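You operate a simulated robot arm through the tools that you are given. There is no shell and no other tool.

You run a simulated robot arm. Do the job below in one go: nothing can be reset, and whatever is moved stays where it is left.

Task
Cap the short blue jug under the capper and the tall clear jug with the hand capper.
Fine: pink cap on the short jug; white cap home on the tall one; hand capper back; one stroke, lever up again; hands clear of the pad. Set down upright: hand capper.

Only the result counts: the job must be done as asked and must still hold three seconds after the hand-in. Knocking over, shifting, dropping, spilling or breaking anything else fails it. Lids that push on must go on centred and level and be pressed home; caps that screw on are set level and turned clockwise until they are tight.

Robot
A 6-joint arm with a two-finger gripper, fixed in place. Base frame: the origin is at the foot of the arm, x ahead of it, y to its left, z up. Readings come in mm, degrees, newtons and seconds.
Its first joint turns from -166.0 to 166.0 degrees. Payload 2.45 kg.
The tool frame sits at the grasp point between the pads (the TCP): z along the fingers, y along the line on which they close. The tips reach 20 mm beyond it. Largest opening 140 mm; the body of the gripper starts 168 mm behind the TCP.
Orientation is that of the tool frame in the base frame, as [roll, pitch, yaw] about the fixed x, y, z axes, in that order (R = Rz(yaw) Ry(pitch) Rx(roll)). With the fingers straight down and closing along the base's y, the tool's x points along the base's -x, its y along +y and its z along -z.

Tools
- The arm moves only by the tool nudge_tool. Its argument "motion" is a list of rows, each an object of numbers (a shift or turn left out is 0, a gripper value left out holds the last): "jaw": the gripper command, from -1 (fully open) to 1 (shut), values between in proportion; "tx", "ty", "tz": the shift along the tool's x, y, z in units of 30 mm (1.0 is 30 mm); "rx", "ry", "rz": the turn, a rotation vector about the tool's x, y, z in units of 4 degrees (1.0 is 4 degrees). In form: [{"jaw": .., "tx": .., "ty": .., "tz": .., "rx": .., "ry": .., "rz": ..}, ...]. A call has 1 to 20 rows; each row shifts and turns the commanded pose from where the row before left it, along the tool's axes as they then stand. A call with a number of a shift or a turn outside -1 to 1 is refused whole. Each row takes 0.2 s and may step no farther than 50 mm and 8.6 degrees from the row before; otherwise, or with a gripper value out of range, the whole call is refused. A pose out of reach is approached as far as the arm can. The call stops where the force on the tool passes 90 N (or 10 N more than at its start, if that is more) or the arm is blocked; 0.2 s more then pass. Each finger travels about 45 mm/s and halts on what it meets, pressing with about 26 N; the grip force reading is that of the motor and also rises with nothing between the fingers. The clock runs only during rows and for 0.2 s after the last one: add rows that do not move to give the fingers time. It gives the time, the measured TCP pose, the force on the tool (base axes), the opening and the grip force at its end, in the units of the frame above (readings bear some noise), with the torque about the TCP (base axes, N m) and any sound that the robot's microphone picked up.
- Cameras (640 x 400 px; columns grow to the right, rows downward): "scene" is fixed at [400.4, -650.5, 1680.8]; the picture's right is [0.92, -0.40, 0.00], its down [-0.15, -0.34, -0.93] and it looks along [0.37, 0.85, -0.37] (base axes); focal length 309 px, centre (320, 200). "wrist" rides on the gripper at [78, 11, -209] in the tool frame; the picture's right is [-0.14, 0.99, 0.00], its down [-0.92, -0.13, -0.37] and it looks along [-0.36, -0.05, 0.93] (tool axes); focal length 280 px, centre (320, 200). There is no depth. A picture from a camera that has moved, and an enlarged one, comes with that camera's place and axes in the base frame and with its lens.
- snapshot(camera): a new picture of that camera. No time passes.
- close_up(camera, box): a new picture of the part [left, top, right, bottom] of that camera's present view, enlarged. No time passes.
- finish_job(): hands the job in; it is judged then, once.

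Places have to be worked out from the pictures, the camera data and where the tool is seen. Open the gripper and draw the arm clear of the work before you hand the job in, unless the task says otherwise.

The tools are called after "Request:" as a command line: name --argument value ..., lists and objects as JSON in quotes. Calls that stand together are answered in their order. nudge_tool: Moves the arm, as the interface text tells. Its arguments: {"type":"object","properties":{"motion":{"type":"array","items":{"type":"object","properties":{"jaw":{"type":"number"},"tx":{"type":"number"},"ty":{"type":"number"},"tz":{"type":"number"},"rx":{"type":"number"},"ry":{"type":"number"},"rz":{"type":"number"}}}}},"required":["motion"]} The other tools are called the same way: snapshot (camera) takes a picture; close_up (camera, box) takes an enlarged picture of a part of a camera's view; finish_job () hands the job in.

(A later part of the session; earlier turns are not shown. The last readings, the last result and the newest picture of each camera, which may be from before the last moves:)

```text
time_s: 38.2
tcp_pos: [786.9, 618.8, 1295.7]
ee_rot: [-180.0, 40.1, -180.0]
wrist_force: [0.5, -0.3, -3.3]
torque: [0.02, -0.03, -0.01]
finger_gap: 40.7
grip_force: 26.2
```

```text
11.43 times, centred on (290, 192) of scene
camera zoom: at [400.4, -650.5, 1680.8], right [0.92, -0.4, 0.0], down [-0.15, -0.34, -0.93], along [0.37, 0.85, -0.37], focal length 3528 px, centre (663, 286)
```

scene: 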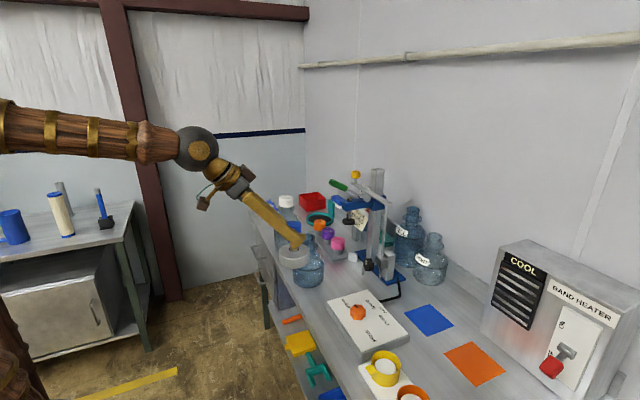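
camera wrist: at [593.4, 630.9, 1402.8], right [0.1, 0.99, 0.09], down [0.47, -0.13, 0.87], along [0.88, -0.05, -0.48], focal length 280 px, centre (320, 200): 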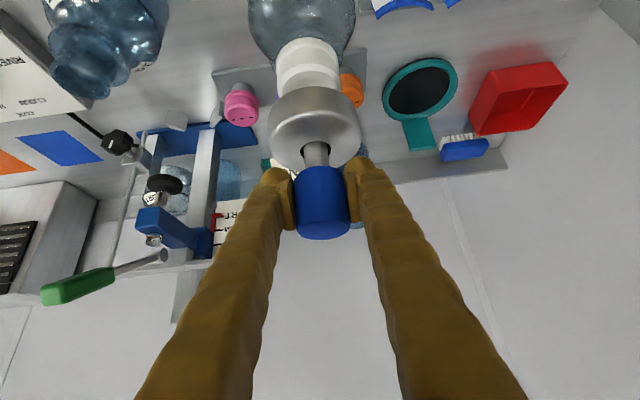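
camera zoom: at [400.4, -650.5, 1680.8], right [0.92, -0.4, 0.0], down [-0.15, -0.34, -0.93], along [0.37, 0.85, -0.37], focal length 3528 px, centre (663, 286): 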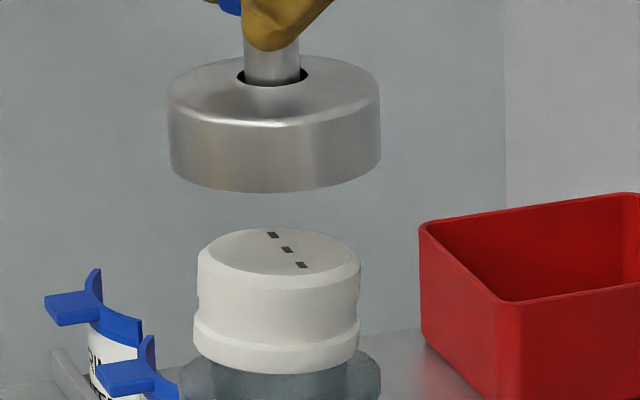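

The wrist view shows y aligned to under a millimetre, and the scene view suggests the bell is about 1.5 mm too far in x. I'll correct that and lower 24 mm.

Request:
nudge_tool --motion '[{"tx": 0.038, "tz": -0.032}, {"tx": 0.128, "tz": 0.153}, {"tx": 0.128, "tz": 0.153}, {"tx": 0.128, "tz": 0.153}, {"tx": 0.128, "tz": 0.153}, {}]'

Request:
close_up --camera "wrist" --box '[240, 10, 400, 180]'

Request:
close_up --camera "scene" --box '[270, 175, 310, 210]'

```text
time_s: 39.6
tcp_pos: [786.4, 618.4, 1269.9]
ee_rot: [180.0, 40.2, 180.0]
wrist_force: [0.0, 0.4, -2.5]
torque: [-0.02, 0.03, -0.01]
finger_gap: 40.7
grip_force: 26.2
```

```text
2.35 times, centred on (320, 95) of wrist
camera zoom: at [592.3, 629.7, 1379.2], right [0.1, 0.99, 0.09], down [0.47, -0.13, 0.87], along [0.88, -0.05, -0.48], focal length 660 px, centre (320, 447)
```

zoom: 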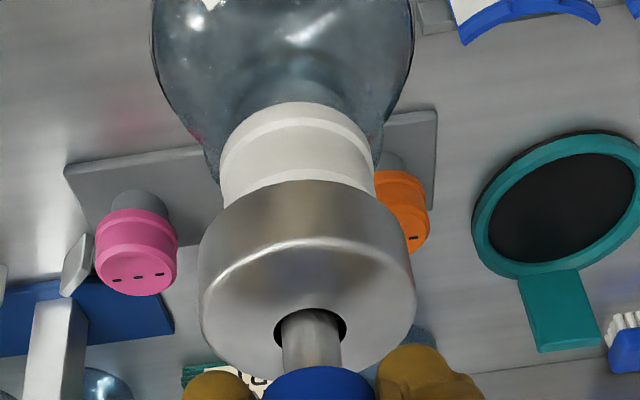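

```text
11.43 times, centred on (290, 192) of scene
camera zoom: at [400.4, -650.5, 1680.8], right [0.92, -0.4, 0.0], down [-0.15, -0.34, -0.93], along [0.37, 0.85, -0.37], focal length 3528 px, centre (663, 286)
```

zoom: 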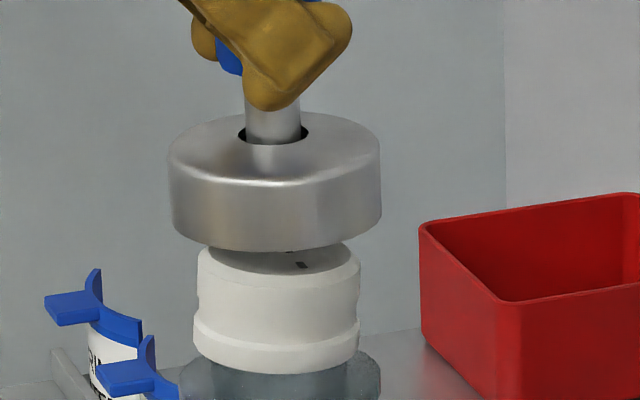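

The alignment is good; I'll shift +1 mm in y and keep lowering in small steps, watching the force.

Request:
nudge_tool --motion '[{"ty": 0.035}, {"tx": 0.086, "tz": 0.102}, {"tx": 0.086, "tz": 0.102}, {}]'

Request:
close_up --camera "scene" --box '[270, 175, 310, 210]'

Request:
close_up --camera "wrist" --box '[240, 10, 400, 180]'

```text
time_s: 40.6
tcp_pos: [785.8, 619.4, 1261.7]
ee_rot: [-179.9, 40.1, 180.0]
wrist_force: [-0.3, 1.0, -3.0]
torque: [-0.03, 0.01, -0.02]
finger_gap: 40.8
grip_force: 26.6
```

```text
11.43 times, centred on (290, 192) of scene
camera zoom: at [400.4, -650.5, 1680.8], right [0.92, -0.4, 0.0], down [-0.15, -0.34, -0.93], along [0.37, 0.85, -0.37], focal length 3528 px, centre (663, 286)
```

zoom: 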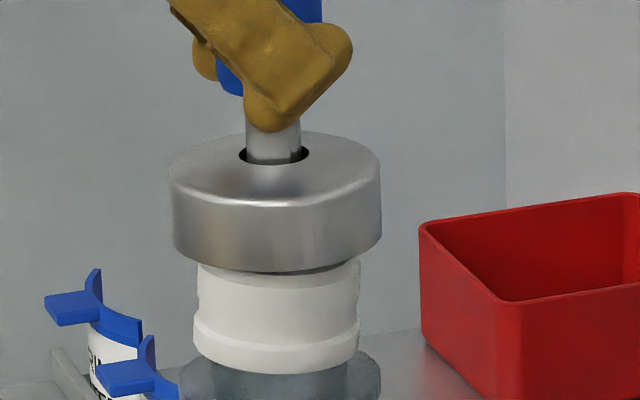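

```text
2.35 times, centred on (320, 95) of wrist
camera zoom: at [592.4, 629.9, 1370.7], right [0.1, 0.99, 0.09], down [0.47, -0.13, 0.87], along [0.88, -0.05, -0.48], focal length 660 px, centre (320, 447)
```

zoom: 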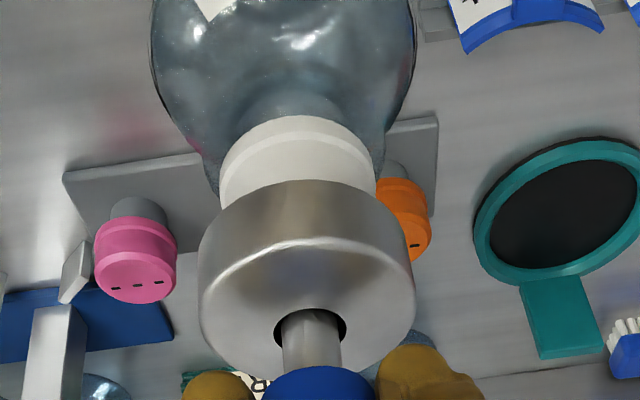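

Bell's bottom edge is level with the cap's shoulder with no contact yet. Continuing down 2 mm per row.

Request:
nudge_tool --motion '[{"tx": 0.043, "tz": 0.051}, {"tx": 0.043, "tz": 0.051}, {"tx": 0.043, "tz": 0.051}]'

Request:
close_up --camera "scene" --box '[270, 175, 310, 210]'

```text
time_s: 41.4
tcp_pos: [786.7, 618.1, 1255.8]
ee_rot: [-180.0, 40.2, 179.9]
wrist_force: [0.6, -0.8, -3.1]
torque: [-0.02, 0.04, 0.01]
finger_gap: 40.5
grip_force: 26.3
```

```text
11.43 times, centred on (290, 192) of scene
camera zoom: at [400.4, -650.5, 1680.8], right [0.92, -0.4, 0.0], down [-0.15, -0.34, -0.93], along [0.37, 0.85, -0.37], focal length 3528 px, centre (663, 286)
```

zoom: 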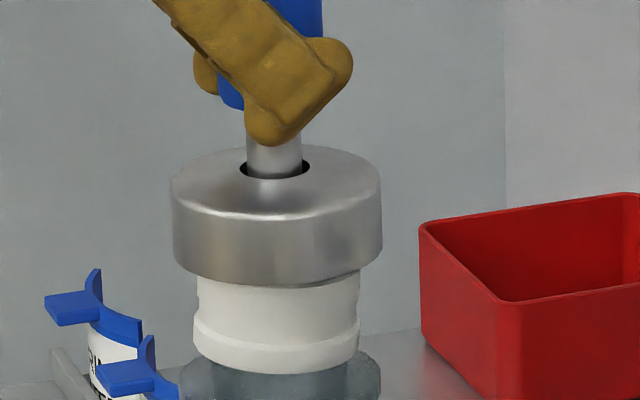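

The bell is slipping over the cap without contact force, so it is hollow as expected. I'll continue lowering until it bottoms.

Request:
nudge_tool --motion '[{"tx": 0.043, "tz": 0.051}, {"tx": 0.043, "tz": 0.051}, {"tx": 0.043, "tz": 0.051}]'

Request:
nudge_tool --motion '[{"tx": 0.043, "tz": 0.051}, {"tx": 0.043, "tz": 0.051}]'

Request:
close_up --camera "scene" --box '[270, 175, 310, 210]'

```text
time_s: 42.2
tcp_pos: [786.3, 617.9, 1248.8]
ee_rot: [180.0, 40.1, 180.0]
wrist_force: [0.4, 0.0, -2.4]
torque: [-0.02, -0.01, -0.01]
finger_gap: 40.4
grip_force: 26.4
```

```text
time_s: 42.8
tcp_pos: [785.5, 619.4, 1245.9]
ee_rot: [180.0, 40.0, -180.0]
wrist_force: [0.0, 0.4, -3.7]
torque: [0.0, 0.02, 0.0]
finger_gap: 40.7
grip_force: 25.8
```

```text
11.43 times, centred on (290, 192) of scene
camera zoom: at [400.4, -650.5, 1680.8], right [0.92, -0.4, 0.0], down [-0.15, -0.34, -0.93], along [0.37, 0.85, -0.37], focal length 3528 px, centre (663, 286)
```

zoom: 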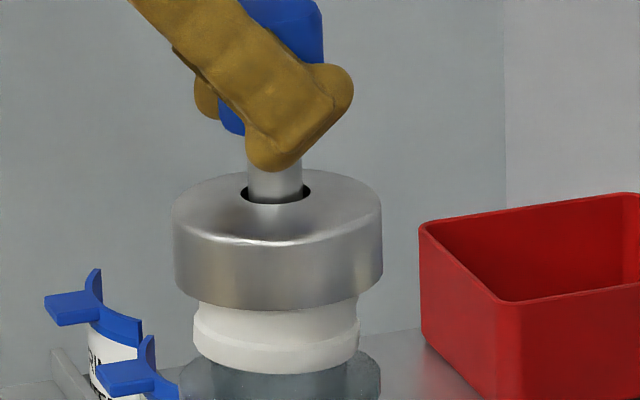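

There is still no contact, so I'll keep going in 2 mm rows.

Request:
nudge_tool --motion '[{"tx": 0.043, "tz": 0.051}, {"tx": 0.043, "tz": 0.051}]'

Request:
nudge_tool --motion '[{"tx": 0.043, "tz": 0.051}, {"tx": 0.043, "tz": 0.051}]'

Request:
nudge_tool --motion '[{"tx": 0.043, "tz": 0.051}]'

Request:
close_up --camera "scene" --box '[270, 175, 310, 210]'

```text
time_s: 43.4
tcp_pos: [786.8, 617.9, 1242.1]
ee_rot: [-180.0, 40.1, -179.9]
wrist_force: [1.3, 0.6, -3.7]
torque: [-0.01, 0.0, 0.03]
finger_gap: 40.6
grip_force: 26.1
```

```text
time_s: 44.0
tcp_pos: [785.1, 618.2, 1238.5]
ee_rot: [180.0, 40.1, 180.0]
wrist_force: [-0.2, 0.2, -3.0]
torque: [0.02, 0.0, 0.01]
finger_gap: 40.7
grip_force: 25.7
```

```text
time_s: 44.4
tcp_pos: [785.2, 618.2, 1235.9]
ee_rot: [-179.9, 40.2, 180.0]
wrist_force: [0.5, -0.5, -3.1]
torque: [0.02, 0.0, -0.03]
finger_gap: 40.7
grip_force: 25.7
```

```text
11.43 times, centred on (290, 192) of scene
camera zoom: at [400.4, -650.5, 1680.8], right [0.92, -0.4, 0.0], down [-0.15, -0.34, -0.93], along [0.37, 0.85, -0.37], focal length 3528 px, centre (663, 286)
```

zoom: 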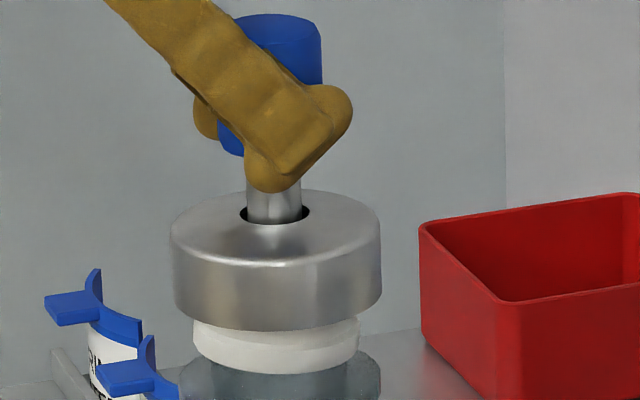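

The bell is about 27 mm over the cap with no contact. Still lowering.

Request:
nudge_tool --motion '[{"tx": 0.043, "tz": 0.051}, {"tx": 0.043, "tz": 0.051}]'

Request:
nudge_tool --motion '[{"tx": 0.043, "tz": 0.051}]'

Request:
nudge_tool --motion '[{"tx": 0.043, "tz": 0.051}]'

Request:
close_up --camera "scene" --box '[270, 175, 310, 210]'

```text
time_s: 45.0
tcp_pos: [785.8, 618.8, 1233.7]
ee_rot: [180.0, 40.0, 179.9]
wrist_force: [-0.5, -0.2, -4.1]
torque: [0.0, 0.02, 0.01]
finger_gap: 40.8
grip_force: 26.0
```

```text
time_s: 45.4
tcp_pos: [785.2, 617.9, 1231.1]
ee_rot: [180.0, 40.1, 180.0]
wrist_force: [-0.6, 0.4, -3.6]
torque: [0.02, 0.01, 0.03]
finger_gap: 40.5
grip_force: 25.8
```

```text
time_s: 45.8
tcp_pos: [785.4, 618.0, 1227.1]
ee_rot: [-180.0, 40.0, -180.0]
wrist_force: [0.2, 0.7, -3.4]
torque: [0.02, 0.02, 0.0]
finger_gap: 40.5
grip_force: 25.8
```

```text
11.43 times, centred on (290, 192) of scene
camera zoom: at [400.4, -650.5, 1680.8], right [0.92, -0.4, 0.0], down [-0.15, -0.34, -0.93], along [0.37, 0.85, -0.37], focal length 3528 px, centre (663, 286)
```

zoom: 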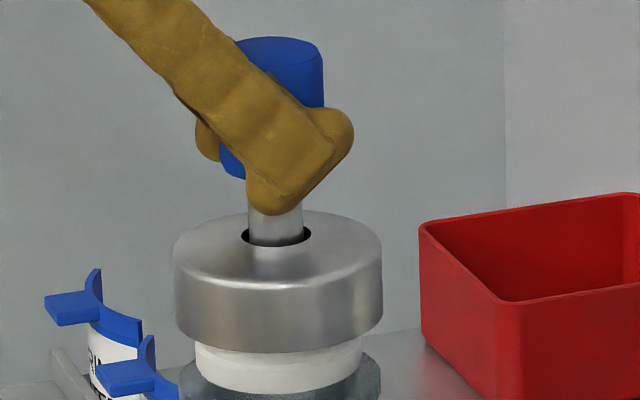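

The cap is now moving down with the bell at almost no force, so the bell has bottomed and the cap is sliding onto the neck. I'll continue in single small steps.

Request:
nudge_tool --motion '[{"tx": 0.043, "tz": 0.051}]'

Request:
close_up --camera "scene" --box '[270, 175, 310, 210]'

Request:
close_up --camera "wrist" --box '[240, 10, 400, 250]'

Request:
snapshot --camera "scene"

```text
time_s: 46.2
tcp_pos: [785.1, 618.9, 1225.8]
ee_rot: [180.0, 40.1, 179.9]
wrist_force: [0.5, -0.2, -3.8]
torque: [0.03, 0.02, 0.01]
finger_gap: 40.3
grip_force: 26.3
```

```text
11.43 times, centred on (290, 192) of scene
camera zoom: at [400.4, -650.5, 1680.8], right [0.92, -0.4, 0.0], down [-0.15, -0.34, -0.93], along [0.37, 0.85, -0.37], focal length 3528 px, centre (663, 286)
```

zoom: 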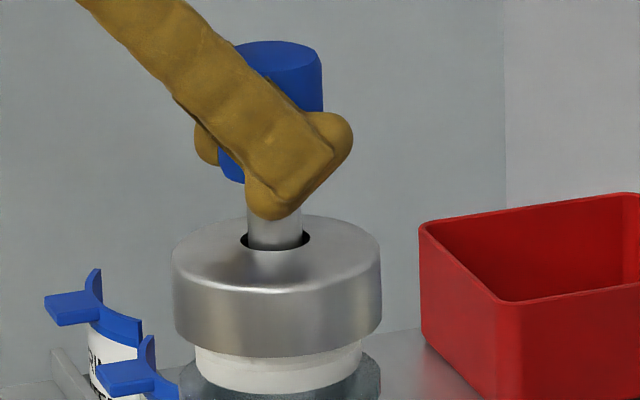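

```text
1.67 times, centred on (320, 130) of wrist
camera zoom: at [591.7, 631.0, 1334.5], right [0.1, 0.99, 0.09], down [0.47, -0.13, 0.87], along [0.88, -0.05, -0.48], focal length 467 px, centre (320, 317)
```

zoom: 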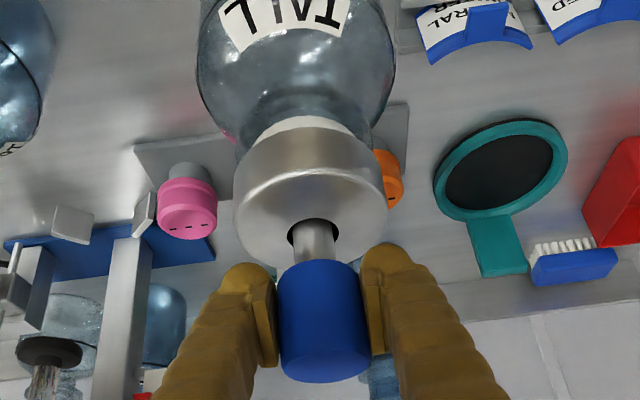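

```text
taken
```

scene: 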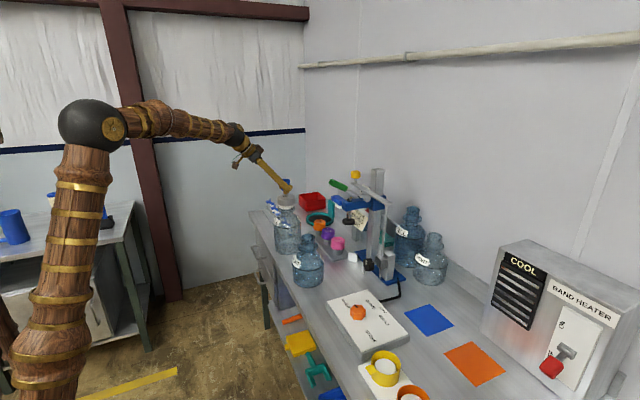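

The cap has dropped and leveled onto the neck, and the bell itself hasn't bottomed yet. I'll continue to lower and look for the contact force.

Request:
nudge_tool --motion '[{"tx": 0.043, "tz": 0.051}]'

Request:
nudge_tool --motion '[{"tx": 0.043, "tz": 0.051}]'

Request:
close_up --camera "scene" --box '[270, 175, 310, 210]'

```text
time_s: 46.6
tcp_pos: [784.9, 619.4, 1225.0]
ee_rot: [-179.9, 40.1, -180.0]
wrist_force: [-0.5, 0.2, -2.7]
torque: [0.04, -0.01, -0.01]
finger_gap: 41.2
grip_force: 26.1
```

```text
time_s: 47.0
tcp_pos: [785.3, 618.0, 1223.4]
ee_rot: [179.9, 40.1, -179.9]
wrist_force: [-1.8, 3.0, 10.6]
torque: [0.18, 0.04, 0.02]
finger_gap: 40.6
grip_force: 25.7
```

```text
11.43 times, centred on (290, 192) of scene
camera zoom: at [400.4, -650.5, 1680.8], right [0.92, -0.4, 0.0], down [-0.15, -0.34, -0.93], along [0.37, 0.85, -0.37], focal length 3528 px, centre (663, 286)
```

zoom: 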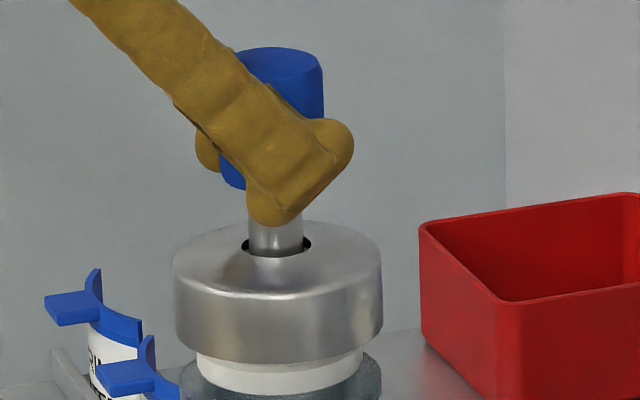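

Contact is made at about 14 N. I'll press further in 1–2 mm increments, watching force, sound and slip.

Request:
nudge_tool --motion '[{"tx": 0.043, "tz": 0.051}, {"tx": 0.043, "tz": 0.051}]'

Request:
close_up --camera "scene" --box '[270, 175, 310, 210]'

Request:
nudge_tool --motion '[{"tx": 0.043, "tz": 0.051}, {"tx": 0.043, "tz": 0.051}]'

Request:
close_up --camera "scene" --box '[270, 175, 310, 210]'

```text
time_s: 47.6
tcp_pos: [785.7, 616.2, 1220.3]
ee_rot: [179.9, 40.2, 179.9]
wrist_force: [-0.4, 1.6, 37.7]
torque: [0.01, -0.22, 0.04]
finger_gap: 41.0
grip_force: 25.9
```

```text
11.43 times, centred on (290, 192) of scene
camera zoom: at [400.4, -650.5, 1680.8], right [0.92, -0.4, 0.0], down [-0.15, -0.34, -0.93], along [0.37, 0.85, -0.37], focal length 3528 px, centre (663, 286)
```

zoom: 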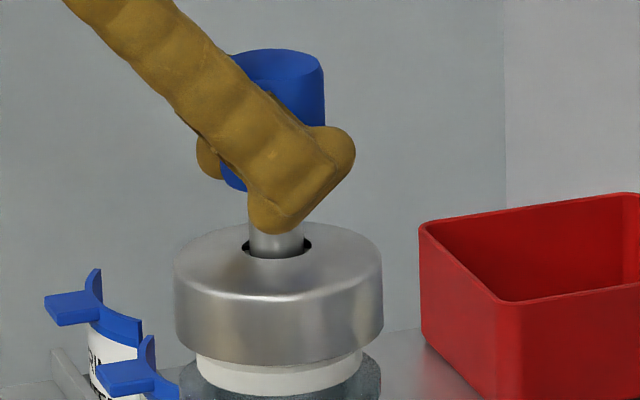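

```text
time_s: 48.2
tcp_pos: [785.5, 617.0, 1214.7]
ee_rot: [179.8, 40.0, -180.0]
wrist_force: [-0.2, 0.8, 36.3]
torque: [0.02, -0.18, 0.02]
finger_gap: 40.6
grip_force: 25.9
```

```text
11.43 times, centred on (290, 192) of scene
camera zoom: at [400.4, -650.5, 1680.8], right [0.92, -0.4, 0.0], down [-0.15, -0.34, -0.93], along [0.37, 0.85, -0.37], focal length 3528 px, centre (663, 286)
```

zoom: 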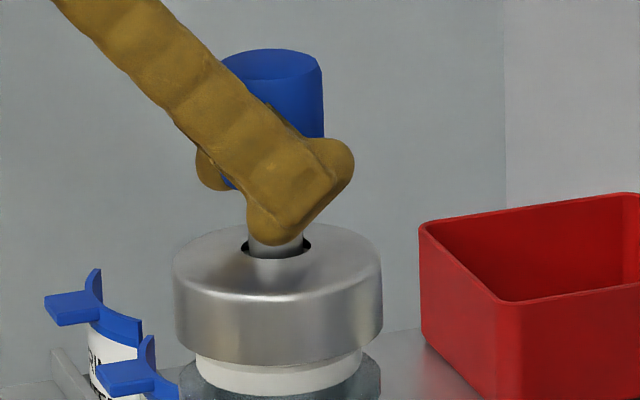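

The pads slip at about 37 N and the cap isn't home, so I need to push on top of the handle instead. The bell stands securely over the cap, so I'll relieve the load, open, rise above the handle and close the fingers.

Request:
nudge_tool --motion '[{"tx": -0.064, "tz": -0.077}, {}]'

Request:
nudge_tool --motion '[{"jaw": 0.7}, {"jaw": 0.4}, {"jaw": 0.1}, {}, {}]'

Request:
close_up --camera "wrist" --box '[220, 70, 420, 270]'

Request:
close_up --camera "scene" --box '[260, 165, 310, 210]'

```text
time_s: 48.8
tcp_pos: [785.1, 617.2, 1216.2]
ee_rot: [-179.9, 39.9, -179.9]
wrist_force: [-1.4, 0.4, 4.8]
torque: [0.03, 0.03, 0.01]
finger_gap: 40.4
grip_force: 25.6
```

```text
time_s: 50.0
tcp_pos: [786.2, 616.4, 1218.8]
ee_rot: [180.0, 40.1, 180.0]
wrist_force: [-0.5, -0.1, -0.2]
torque: [0.01, -0.01, 0.0]
finger_gap: 62.8
grip_force: 0.1
```

```text
2.00 times, centred on (320, 170) of wrist
camera zoom: at [592.1, 629.8, 1327.0], right [0.1, 0.99, 0.09], down [0.47, -0.13, 0.87], along [0.88, -0.05, -0.48], focal length 561 px, centre (320, 260)
```

zoom: 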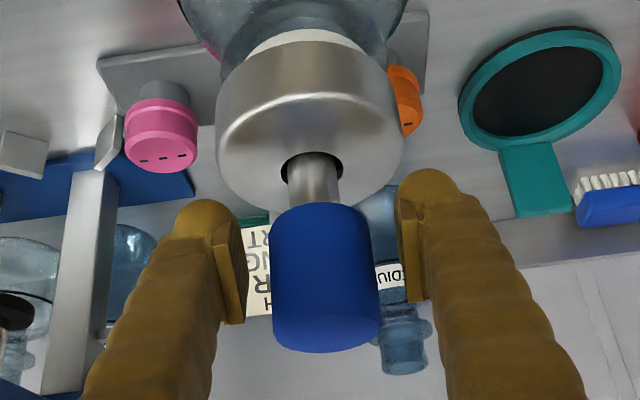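

```text
8.89 times, centred on (285, 188) of scene
camera zoom: at [400.4, -650.5, 1680.8], right [0.92, -0.4, 0.0], down [-0.15, -0.34, -0.93], along [0.37, 0.85, -0.37], focal length 2744 px, centre (631, 311)
```

zoom: 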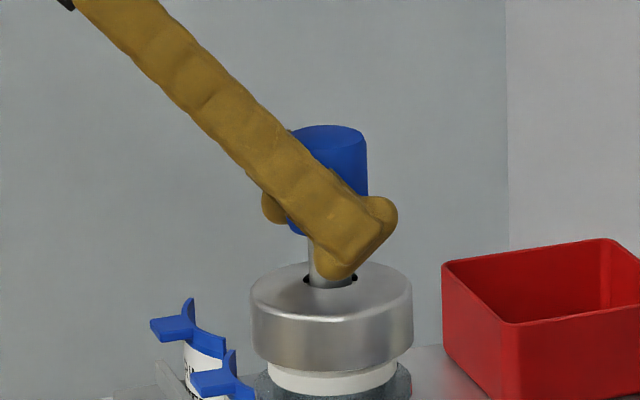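

The capper stands by itself on the cap. I'll rise 100 mm, then turn the tool to vertical and close the fingers.

Request:
nudge_tool --motion '[{"tx": -0.268, "tz": -0.319}, {"tx": -0.268, "tz": -0.319}, {"tx": -0.268, "tz": -0.319}, {"tx": -0.268, "tz": -0.319}, {"tx": -0.268, "tz": -0.319}, {"tx": -0.268, "tz": -0.319}, {"tx": -0.268, "tz": -0.319}, {"tx": -0.268, "tz": -0.319}, {"jaw": 1, "ry": 1}, {"ry": 1}, {"ry": 1}, {"ry": 1}, {"ry": 1}, {"ry": 1}, {"ry": 1}, {"ry": 1}, {"ry": 1}, {"ry": 1}, {}]'

Request:
snapshot --camera "wrist"

Request:
close_up --camera "scene" --box '[240, 130, 330, 210]'

```text
time_s: 54.0
tcp_pos: [784.9, 617.5, 1317.8]
ee_rot: [-180.0, 0.0, 179.9]
wrist_force: [-0.1, -0.1, -0.1]
torque: [0.01, 0.0, -0.02]
finger_gap: 0.0
grip_force: 26.0
```

```text
taken
camera wrist: at [707.2, 630.1, 1525.2], right [0.14, 0.99, 0.0], down [0.92, -0.13, 0.37], along [0.37, -0.05, -0.93], focal length 280 px, centre (320, 200)
```

wrist: 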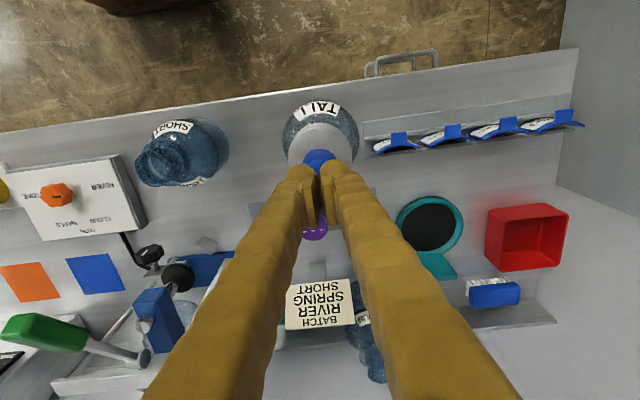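

```text
5.00 times, centred on (285, 170) of scene
camera zoom: at [400.4, -650.5, 1680.8], right [0.92, -0.4, 0.0], down [-0.15, -0.34, -0.93], along [0.37, 0.85, -0.37], focal length 1543 px, centre (495, 350)
```

zoom: 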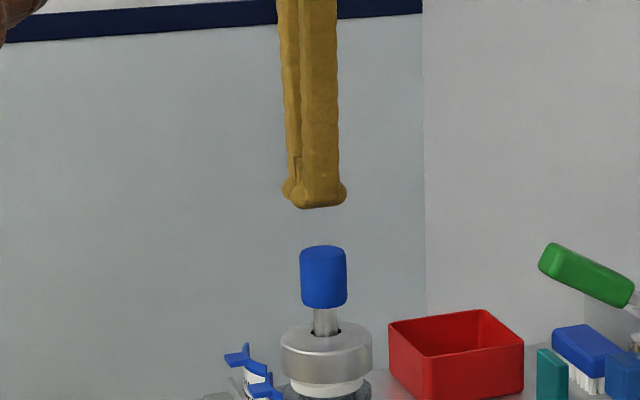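

The vertical pose is reachable here and the closed tips are over the handle axis. I'll lower 42 mm, then press in small steps.

Request:
nudge_tool --motion '[{"tz": 0.35}, {"tz": 0.35}, {"tz": 0.35}, {"tz": 0.35}, {}]'

Request:
close_up --camera "scene" --box '[260, 165, 310, 210]'

Request:
close_up --camera "wrist" --box '[260, 90, 380, 220]'

```text
time_s: 55.2
tcp_pos: [784.4, 618.0, 1273.1]
ee_rot: [-180.0, 0.1, -179.9]
wrist_force: [-0.6, 0.0, 0.3]
torque: [-0.04, -0.01, -0.01]
finger_gap: 0.0
grip_force: 25.3
```

```text
8.89 times, centred on (285, 188) of scene
camera zoom: at [400.4, -650.5, 1680.8], right [0.92, -0.4, 0.0], down [-0.15, -0.34, -0.93], along [0.37, 0.85, -0.37], focal length 2744 px, centre (631, 311)
```

zoom: 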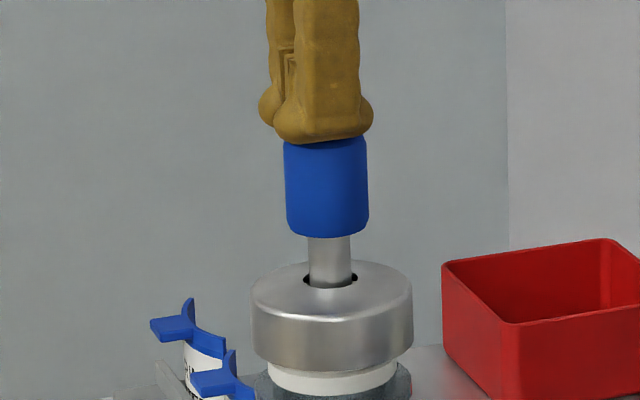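

```text
3.08 times, centred on (320, 155) of wrist
camera zoom: at [708.2, 629.8, 1482.3], right [0.14, 0.99, 0.0], down [0.92, -0.13, 0.37], along [0.37, -0.05, -0.93], focal length 863 px, centre (320, 338)
```

zoom: 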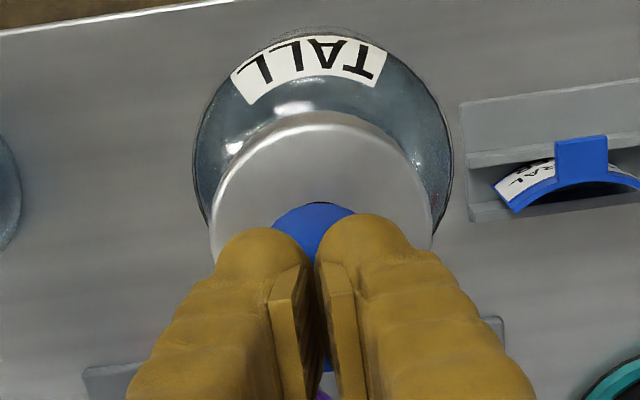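

The tips are centred on the handle top and almost touching. Pressing down in small steps now.

Request:
nudge_tool --motion '[{"tz": 0.05}, {"tz": 0.05}, {"tz": 0.05}]'

Request:
nudge_tool --motion '[{"tz": 0.05}, {"tz": 0.05}, {"tz": 0.05}]'

Request:
close_up --camera "scene" --box '[260, 165, 310, 210]'

```text
time_s: 56.0
tcp_pos: [785.5, 617.2, 1272.4]
ee_rot: [179.9, 0.2, -179.9]
wrist_force: [-1.5, 0.7, 27.2]
torque: [0.05, 0.09, 0.01]
finger_gap: 6.2
grip_force: 26.5
```

```text
time_s: 56.9
tcp_pos: [785.8, 617.6, 1273.6]
ee_rot: [179.7, 0.5, -179.9]
wrist_force: [-1.9, -0.2, 17.7]
torque: [-0.05, 0.08, 0.01]
finger_gap: 5.8
grip_force: 26.7
stopped in row 3: the force on the tool passed its limit at 93 N (the readings are from after the stop); the commanded pose is now the measured one
```

```text
8.89 times, centred on (285, 188) of scene
camera zoom: at [400.4, -650.5, 1680.8], right [0.92, -0.4, 0.0], down [-0.15, -0.34, -0.93], along [0.37, 0.85, -0.37], focal length 2744 px, centre (631, 311)
```

zoom: 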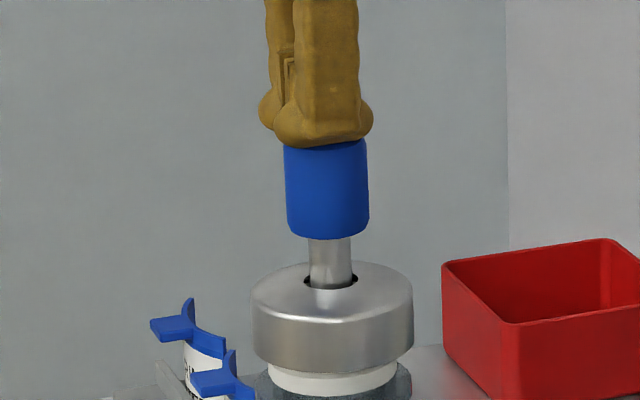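

The press reached 93 N with almost no further travel and no click reported, so the cap may already be on its seat. I'll rise, regrip the capper with the tilted hand, lift it off and inspect the cap.

Request:
nudge_tool --motion '[{"tz": -0.5}, {"tz": -0.5}, {"tz": -0.5}, {"jaw": 0.1, "ry": -1}, {"ry": -1}, {"ry": -1}, {"ry": -1}, {"ry": -1}, {"ry": -1}, {"ry": -1}, {"ry": -1}, {"ry": -1}, {"ry": -1}, {}]'

Request:
close_up --camera "wrist" --box '[220, 50, 420, 250]'

Request:
close_up --camera "scene" --box '[260, 165, 310, 210]'

```text
time_s: 59.9
tcp_pos: [785.9, 618.1, 1314.9]
ee_rot: [179.8, 40.4, 179.8]
wrist_force: [0.1, 0.7, -0.5]
torque: [0.03, -0.01, 0.0]
finger_gap: 62.9
grip_force: 0.0
```

```text
2.00 times, centred on (320, 150) of wrist
camera zoom: at [591.4, 629.1, 1423.4], right [0.1, 0.99, 0.09], down [0.46, -0.13, 0.88], along [0.88, -0.05, -0.47], focal length 561 px, centre (320, 300)
```

zoom: 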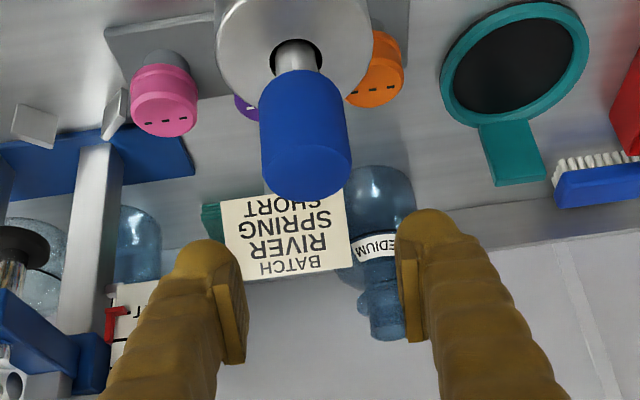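

```text
8.89 times, centred on (285, 188) of scene
camera zoom: at [400.4, -650.5, 1680.8], right [0.92, -0.4, 0.0], down [-0.15, -0.34, -0.93], along [0.37, 0.85, -0.37], focal length 2744 px, centre (631, 311)
```

zoom: 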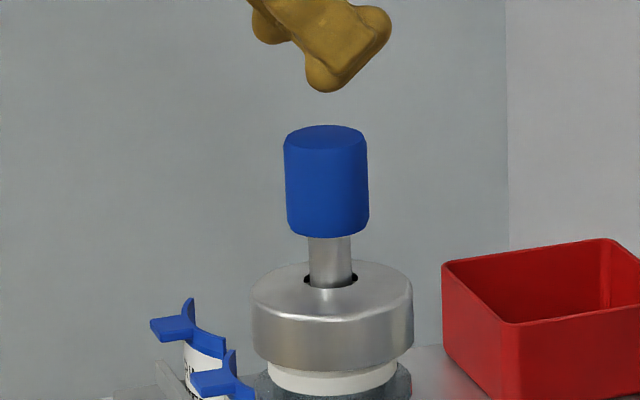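

The capper stands upright. I'll lower around the handle and regrip.

Request:
nudge_tool --motion '[{"tx": 0.244, "tz": 0.29, "ry": 0.08}, {"tx": 0.244, "tz": 0.29}, {"tx": 0.244, "tz": 0.29}, {"tx": 0.244, "tz": 0.29}, {"tx": 0.244, "tz": 0.29}, {"tx": 0.244, "tz": 0.29}, {"tx": 0.244, "tz": 0.29}, {"tx": 0.244, "tz": 0.29}, {}]'

Request:
close_up --camera "wrist" --box '[220, 70, 420, 270]'

Request:
close_up --camera "scene" --box '[260, 165, 310, 210]'

```text
time_s: 61.9
tcp_pos: [786.6, 620.8, 1225.4]
ee_rot: [179.7, 40.1, 179.8]
wrist_force: [-0.1, -0.3, -0.9]
torque: [0.0, -0.01, -0.01]
finger_gap: 62.8
grip_force: 0.1
```

```text
2.00 times, centred on (320, 170) of wrist
camera zoom: at [592.9, 630.8, 1334.0], right [0.1, 0.99, 0.09], down [0.47, -0.13, 0.87], along [0.88, -0.05, -0.48], focal length 561 px, centre (320, 260)
```

zoom: 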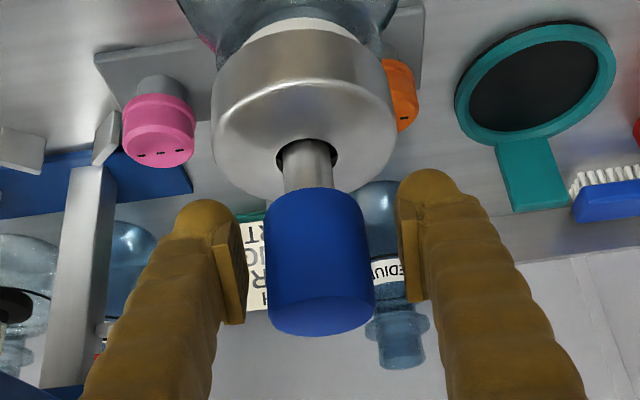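

```text
8.89 times, centred on (285, 188) of scene
camera zoom: at [400.4, -650.5, 1680.8], right [0.92, -0.4, 0.0], down [-0.15, -0.34, -0.93], along [0.37, 0.85, -0.37], focal length 2744 px, centre (631, 311)
```

zoom: 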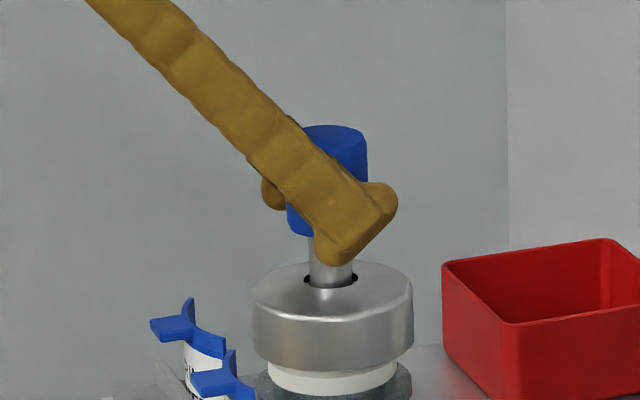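

I'll shift 2.5 mm in y to centre on the handle, then close.

Request:
nudge_tool --motion '[{"ty": -0.09}, {"jaw": 1}, {}, {}, {}, {}]'

Request:
nudge_tool --motion '[{"tx": -0.043, "tz": -0.051}, {"tx": -0.086, "tz": -0.102}, {"tx": -0.086, "tz": -0.102}, {"tx": -0.086, "tz": -0.102}, {"tx": -0.086, "tz": -0.102}, {}]'

Request:
close_up --camera "scene" --box '[260, 165, 310, 210]'

```text
time_s: 63.3
tcp_pos: [786.1, 616.0, 1225.2]
ee_rot: [179.7, 40.0, 179.8]
wrist_force: [-0.4, 1.3, -0.4]
torque: [0.0, 0.04, 0.01]
finger_gap: 40.9
grip_force: 25.5
```

```text
time_s: 64.7
tcp_pos: [785.9, 614.5, 1242.3]
ee_rot: [179.7, 40.0, 179.8]
wrist_force: [-0.7, 0.5, -2.8]
torque: [0.02, 0.02, 0.02]
finger_gap: 40.7
grip_force: 26.3
```

```text
8.89 times, centred on (285, 188) of scene
camera zoom: at [400.4, -650.5, 1680.8], right [0.92, -0.4, 0.0], down [-0.15, -0.34, -0.93], along [0.37, 0.85, -0.37], focal length 2744 px, centre (631, 311)
```

zoom: 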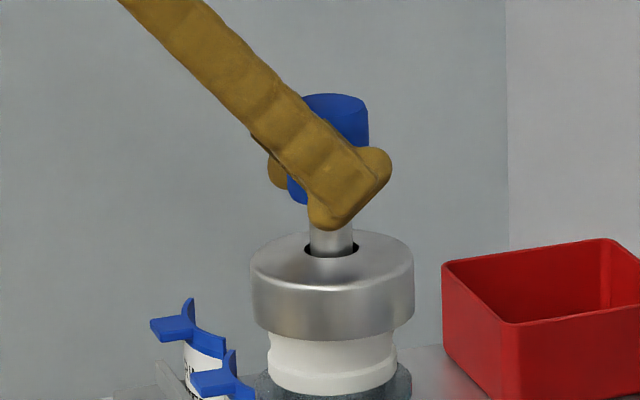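

The lift is clean, and the cap stays on the jug lower than before. Continuing to lift until the bell is fully clear.

Request:
nudge_tool --motion '[{"tx": -0.129, "tz": -0.153}, {"tx": -0.129, "tz": -0.153}, {"tx": -0.129, "tz": -0.153}, {"tx": -0.129, "tz": -0.153}, {"tx": -0.129, "tz": -0.153}, {"tx": -0.129, "tz": -0.153}, {"tx": -0.129, "tz": -0.153}, {"tx": -0.129, "tz": -0.153}, {"tx": -0.129, "tz": -0.153}, {"tx": -0.129, "tz": -0.153}, {"tx": -0.129, "tz": -0.153}, {}]'

Request:
close_up --camera "scene" --box '[270, 175, 310, 210]'

Request:
close_up --camera "scene" --box '[265, 185, 315, 265]'

Request:
close_up --camera "wrist" --box '[240, 10, 400, 180]'

```text
time_s: 67.3
tcp_pos: [786.8, 615.8, 1308.1]
ee_rot: [179.7, 40.0, 179.8]
wrist_force: [-0.3, -0.5, -3.5]
torque: [0.02, 0.02, -0.02]
finger_gap: 40.4
grip_force: 26.2
```

```text
11.43 times, centred on (290, 192) of scene
camera zoom: at [400.4, -650.5, 1680.8], right [0.92, -0.4, 0.0], down [-0.15, -0.34, -0.93], along [0.37, 0.85, -0.37], focal length 3528 px, centre (663, 286)
```

zoom: 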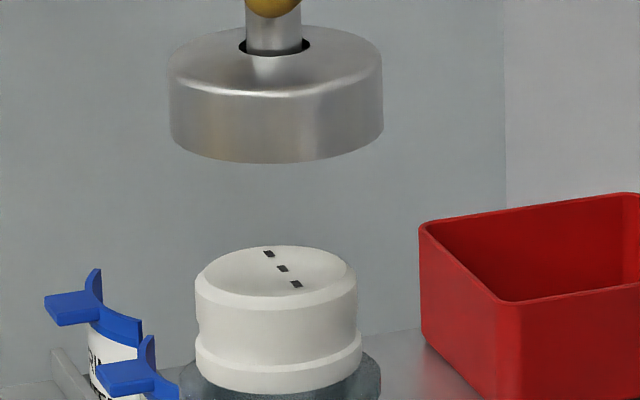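

```text
5.00 times, centred on (290, 225) of scene
camera zoom: at [400.4, -650.5, 1680.8], right [0.92, -0.4, 0.0], down [-0.15, -0.34, -0.93], along [0.37, 0.85, -0.37], focal length 1543 px, centre (470, 75)
```

zoom: 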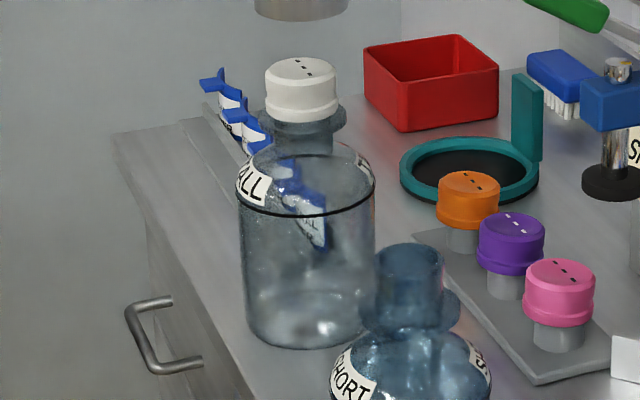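

```text
2.35 times, centred on (320, 95) of wrist
camera zoom: at [593.4, 626.5, 1417.6], right [0.1, 0.99, 0.09], down [0.47, -0.13, 0.87], along [0.88, -0.05, -0.48], focal length 660 px, centre (320, 447)
```

zoom: 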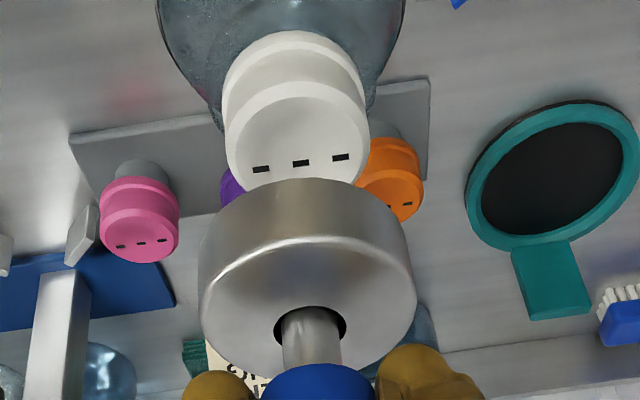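

The cap is now level and about 8 mm lower than before. I'll zoom further on the gap between the skirt and the jug collar to judge whether it is fully home.

Request:
close_up --camera "scene" --box '[276, 192, 304, 216]'

Request:
close_up --camera "scene" --box '[290, 240, 330, 290]'

Request:
close_up --camera "wrist" --box '[285, 5, 350, 70]'

```text
16.00 times, centred on (290, 204) of scene
camera zoom: at [400.4, -650.5, 1680.8], right [0.92, -0.4, 0.0], down [-0.15, -0.34, -0.93], along [0.37, 0.85, -0.37], focal length 4939 px, centre (800, 136)
```

zoom: 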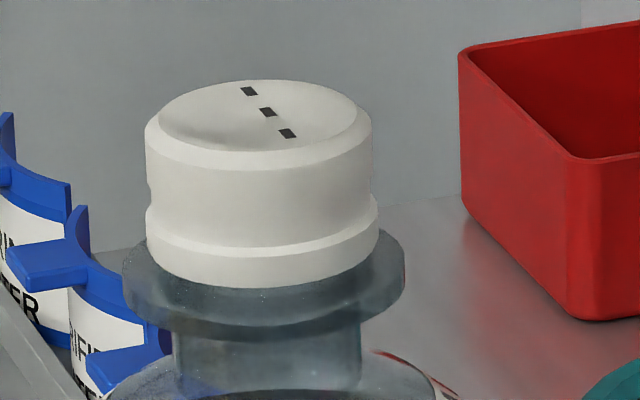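

```text
8.00 times, centred on (310, 265) of scene
camera zoom: at [400.4, -650.5, 1680.8], right [0.92, -0.4, 0.0], down [-0.15, -0.34, -0.93], along [0.37, 0.85, -0.37], focal length 2469 px, centre (400, -320)
```

zoom: 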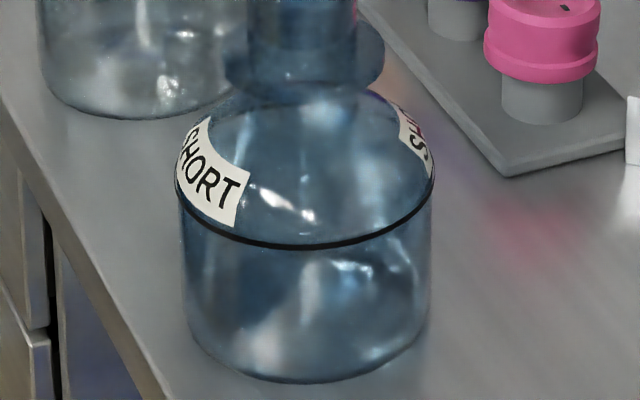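

```text
6.15 times, centred on (318, 38) of wrist
camera zoom: at [593.4, 626.5, 1417.6], right [0.1, 0.99, 0.09], down [0.47, -0.13, 0.87], along [0.88, -0.05, -0.48], focal length 1726 px, centre (335, 1200)
```

zoom: 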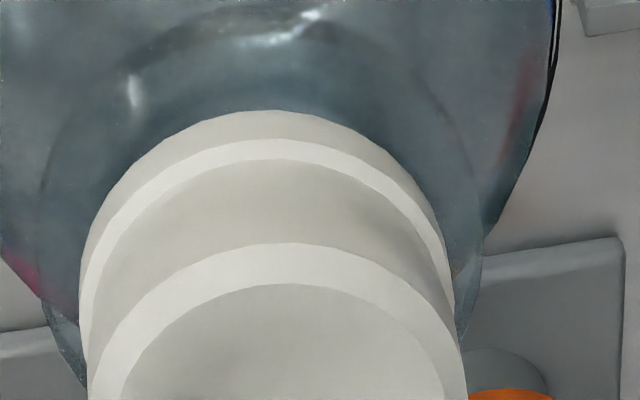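

The skirt sits about 7 mm above the collar. To judge whether that's home, I'll compare with the bare neck length above the collar on the short jug, which appears to have the same neck.

Request:
close_up --camera "scene" --box '[293, 228, 325, 252]'

Request:
close_up --camera "scene" --box '[310, 215, 350, 255]'

Request:
close_up --camera "scene" --box '[395, 200, 430, 230]'

```text
16.00 times, centred on (309, 240) of scene
camera zoom: at [400.4, -650.5, 1680.8], right [0.92, -0.4, 0.0], down [-0.15, -0.34, -0.93], along [0.37, 0.85, -0.37], focal length 4939 px, centre (496, -440)
```

zoom: 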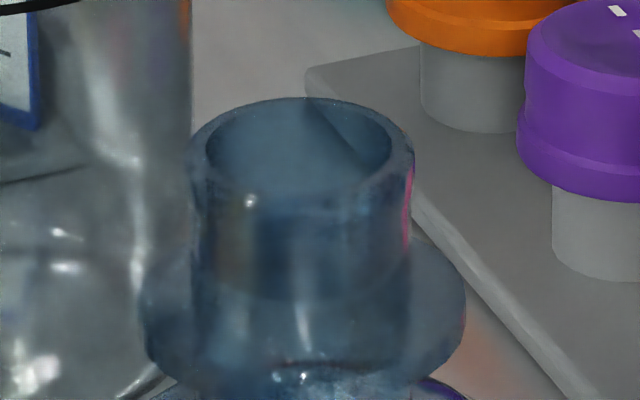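

```text
10.00 times, centred on (330, 235) of scene
camera zoom: at [400.4, -650.5, 1680.8], right [0.92, -0.4, 0.0], down [-0.15, -0.34, -0.93], along [0.37, 0.85, -0.37], focal length 3087 px, centre (220, -150)
```

zoom: 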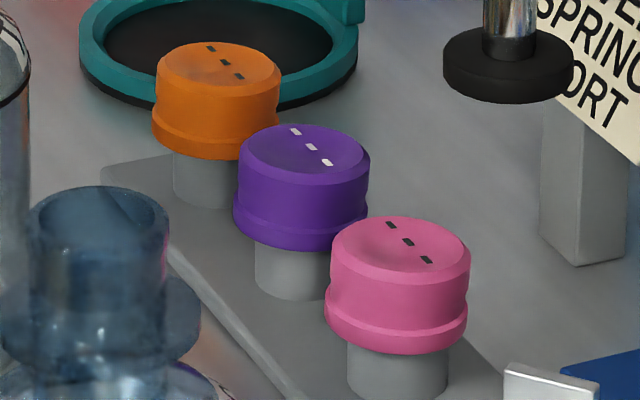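

```text
13.33 times, centred on (412, 215) of scene
camera zoom: at [400.4, -650.5, 1680.8], right [0.92, -0.4, 0.0], down [-0.15, -0.34, -0.93], along [0.37, 0.85, -0.37], focal length 4116 px, centre (-913, 0)
```

zoom: 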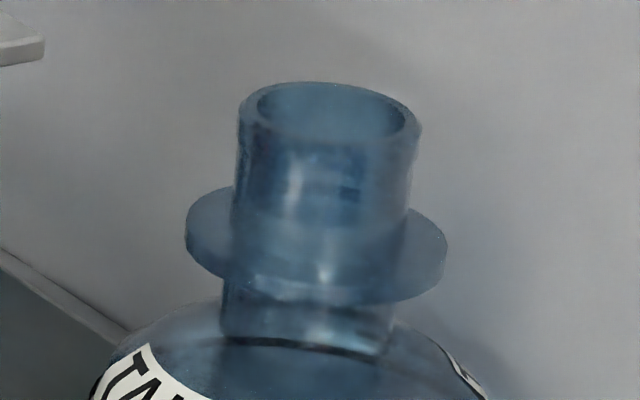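

Bare neck above the collar is about 41 mm and the cap is about 40 mm tall overall, so a 7 mm gap fits the cap's ceiling resting on the rim. It also held at 93 N without moving, so the white cap is home. I'll check how the capper sits in the grip before carrying it back.

Request:
close_up --camera "wrist" --box '[240, 70, 400, 250]'

Request:
nudge_tool --motion '[{"tx": 0.145, "ty": -0.2, "tz": -0.17}, {"tx": 0.289, "ty": -0.311, "tz": -0.258}, {"tx": 0.289, "ty": -0.311, "tz": -0.258}, {"tx": 0.289, "ty": -0.311, "tz": -0.258}, {"tx": 0.289, "ty": -0.311, "tz": -0.258}, {"tx": 0.289, "ty": -0.311, "tz": -0.258}, {"tx": 0.289, "ty": -0.311, "tz": -0.258}, {"tx": 0.289, "ty": -0.311, "tz": -0.258}, {"tx": 0.289, "ty": -0.311, "tz": -0.258}, {"tx": 0.289, "ty": -0.311, "tz": -0.258}, {"tx": 0.289, "ty": -0.311, "tz": -0.258}, {"tx": 0.289, "ty": -0.311, "tz": -0.258}, {"tx": 0.289, "ty": -0.311, "tz": -0.258}, {"tx": 0.289, "ty": -0.311, "tz": -0.258}, {"tx": 0.145, "ty": -0.4, "tz": -0.129}]'

Request:
nudge_tool --motion '[{"ty": -0.5}, {"ty": -0.6}, {"ty": -0.6}, {"ty": -0.6}, {"ty": -0.6}, {"ty": -0.6}, {"ty": -0.6}, {"ty": -0.6}, {"ty": -0.6}, {"ty": -0.6}, {"ty": -0.6}, {"ty": -0.6}, {"ty": -0.6}, {"ty": -0.6}, {"ty": -0.6}, {"ty": -0.6}, {"ty": -0.6}, {"ty": -0.6}, {"ty": -0.6}, {"ty": -0.6}]'

```text
2.22 times, centred on (320, 160) of wrist
camera zoom: at [593.4, 626.5, 1417.6], right [0.1, 0.99, 0.09], down [0.47, -0.13, 0.87], along [0.88, -0.05, -0.48], focal length 623 px, centre (320, 289)
```

zoom: 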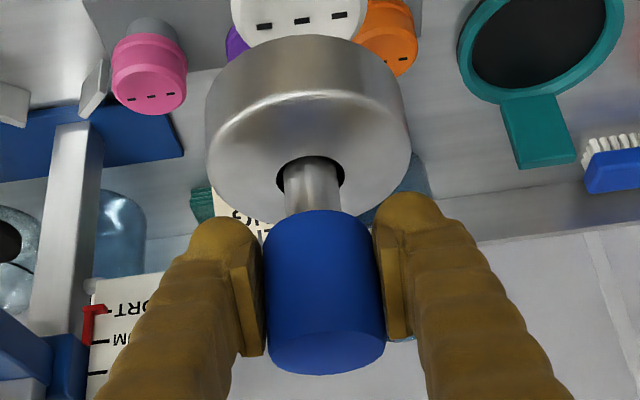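

```text
time_s: 70.5
tcp_pos: [622.9, 474.0, 1312.8]
ee_rot: [179.6, 39.9, 179.8]
wrist_force: [0.5, 0.1, -2.6]
torque: [0.03, 0.01, 0.04]
finger_gap: 40.7
grip_force: 26.5
```

```text
time_s: 74.7
tcp_pos: [624.1, 118.6, 1313.1]
ee_rot: [179.8, 40.1, 179.7]
wrist_force: [-0.1, 0.8, -3.7]
torque: [-0.03, 0.0, -0.01]
finger_gap: 40.8
grip_force: 26.2
```

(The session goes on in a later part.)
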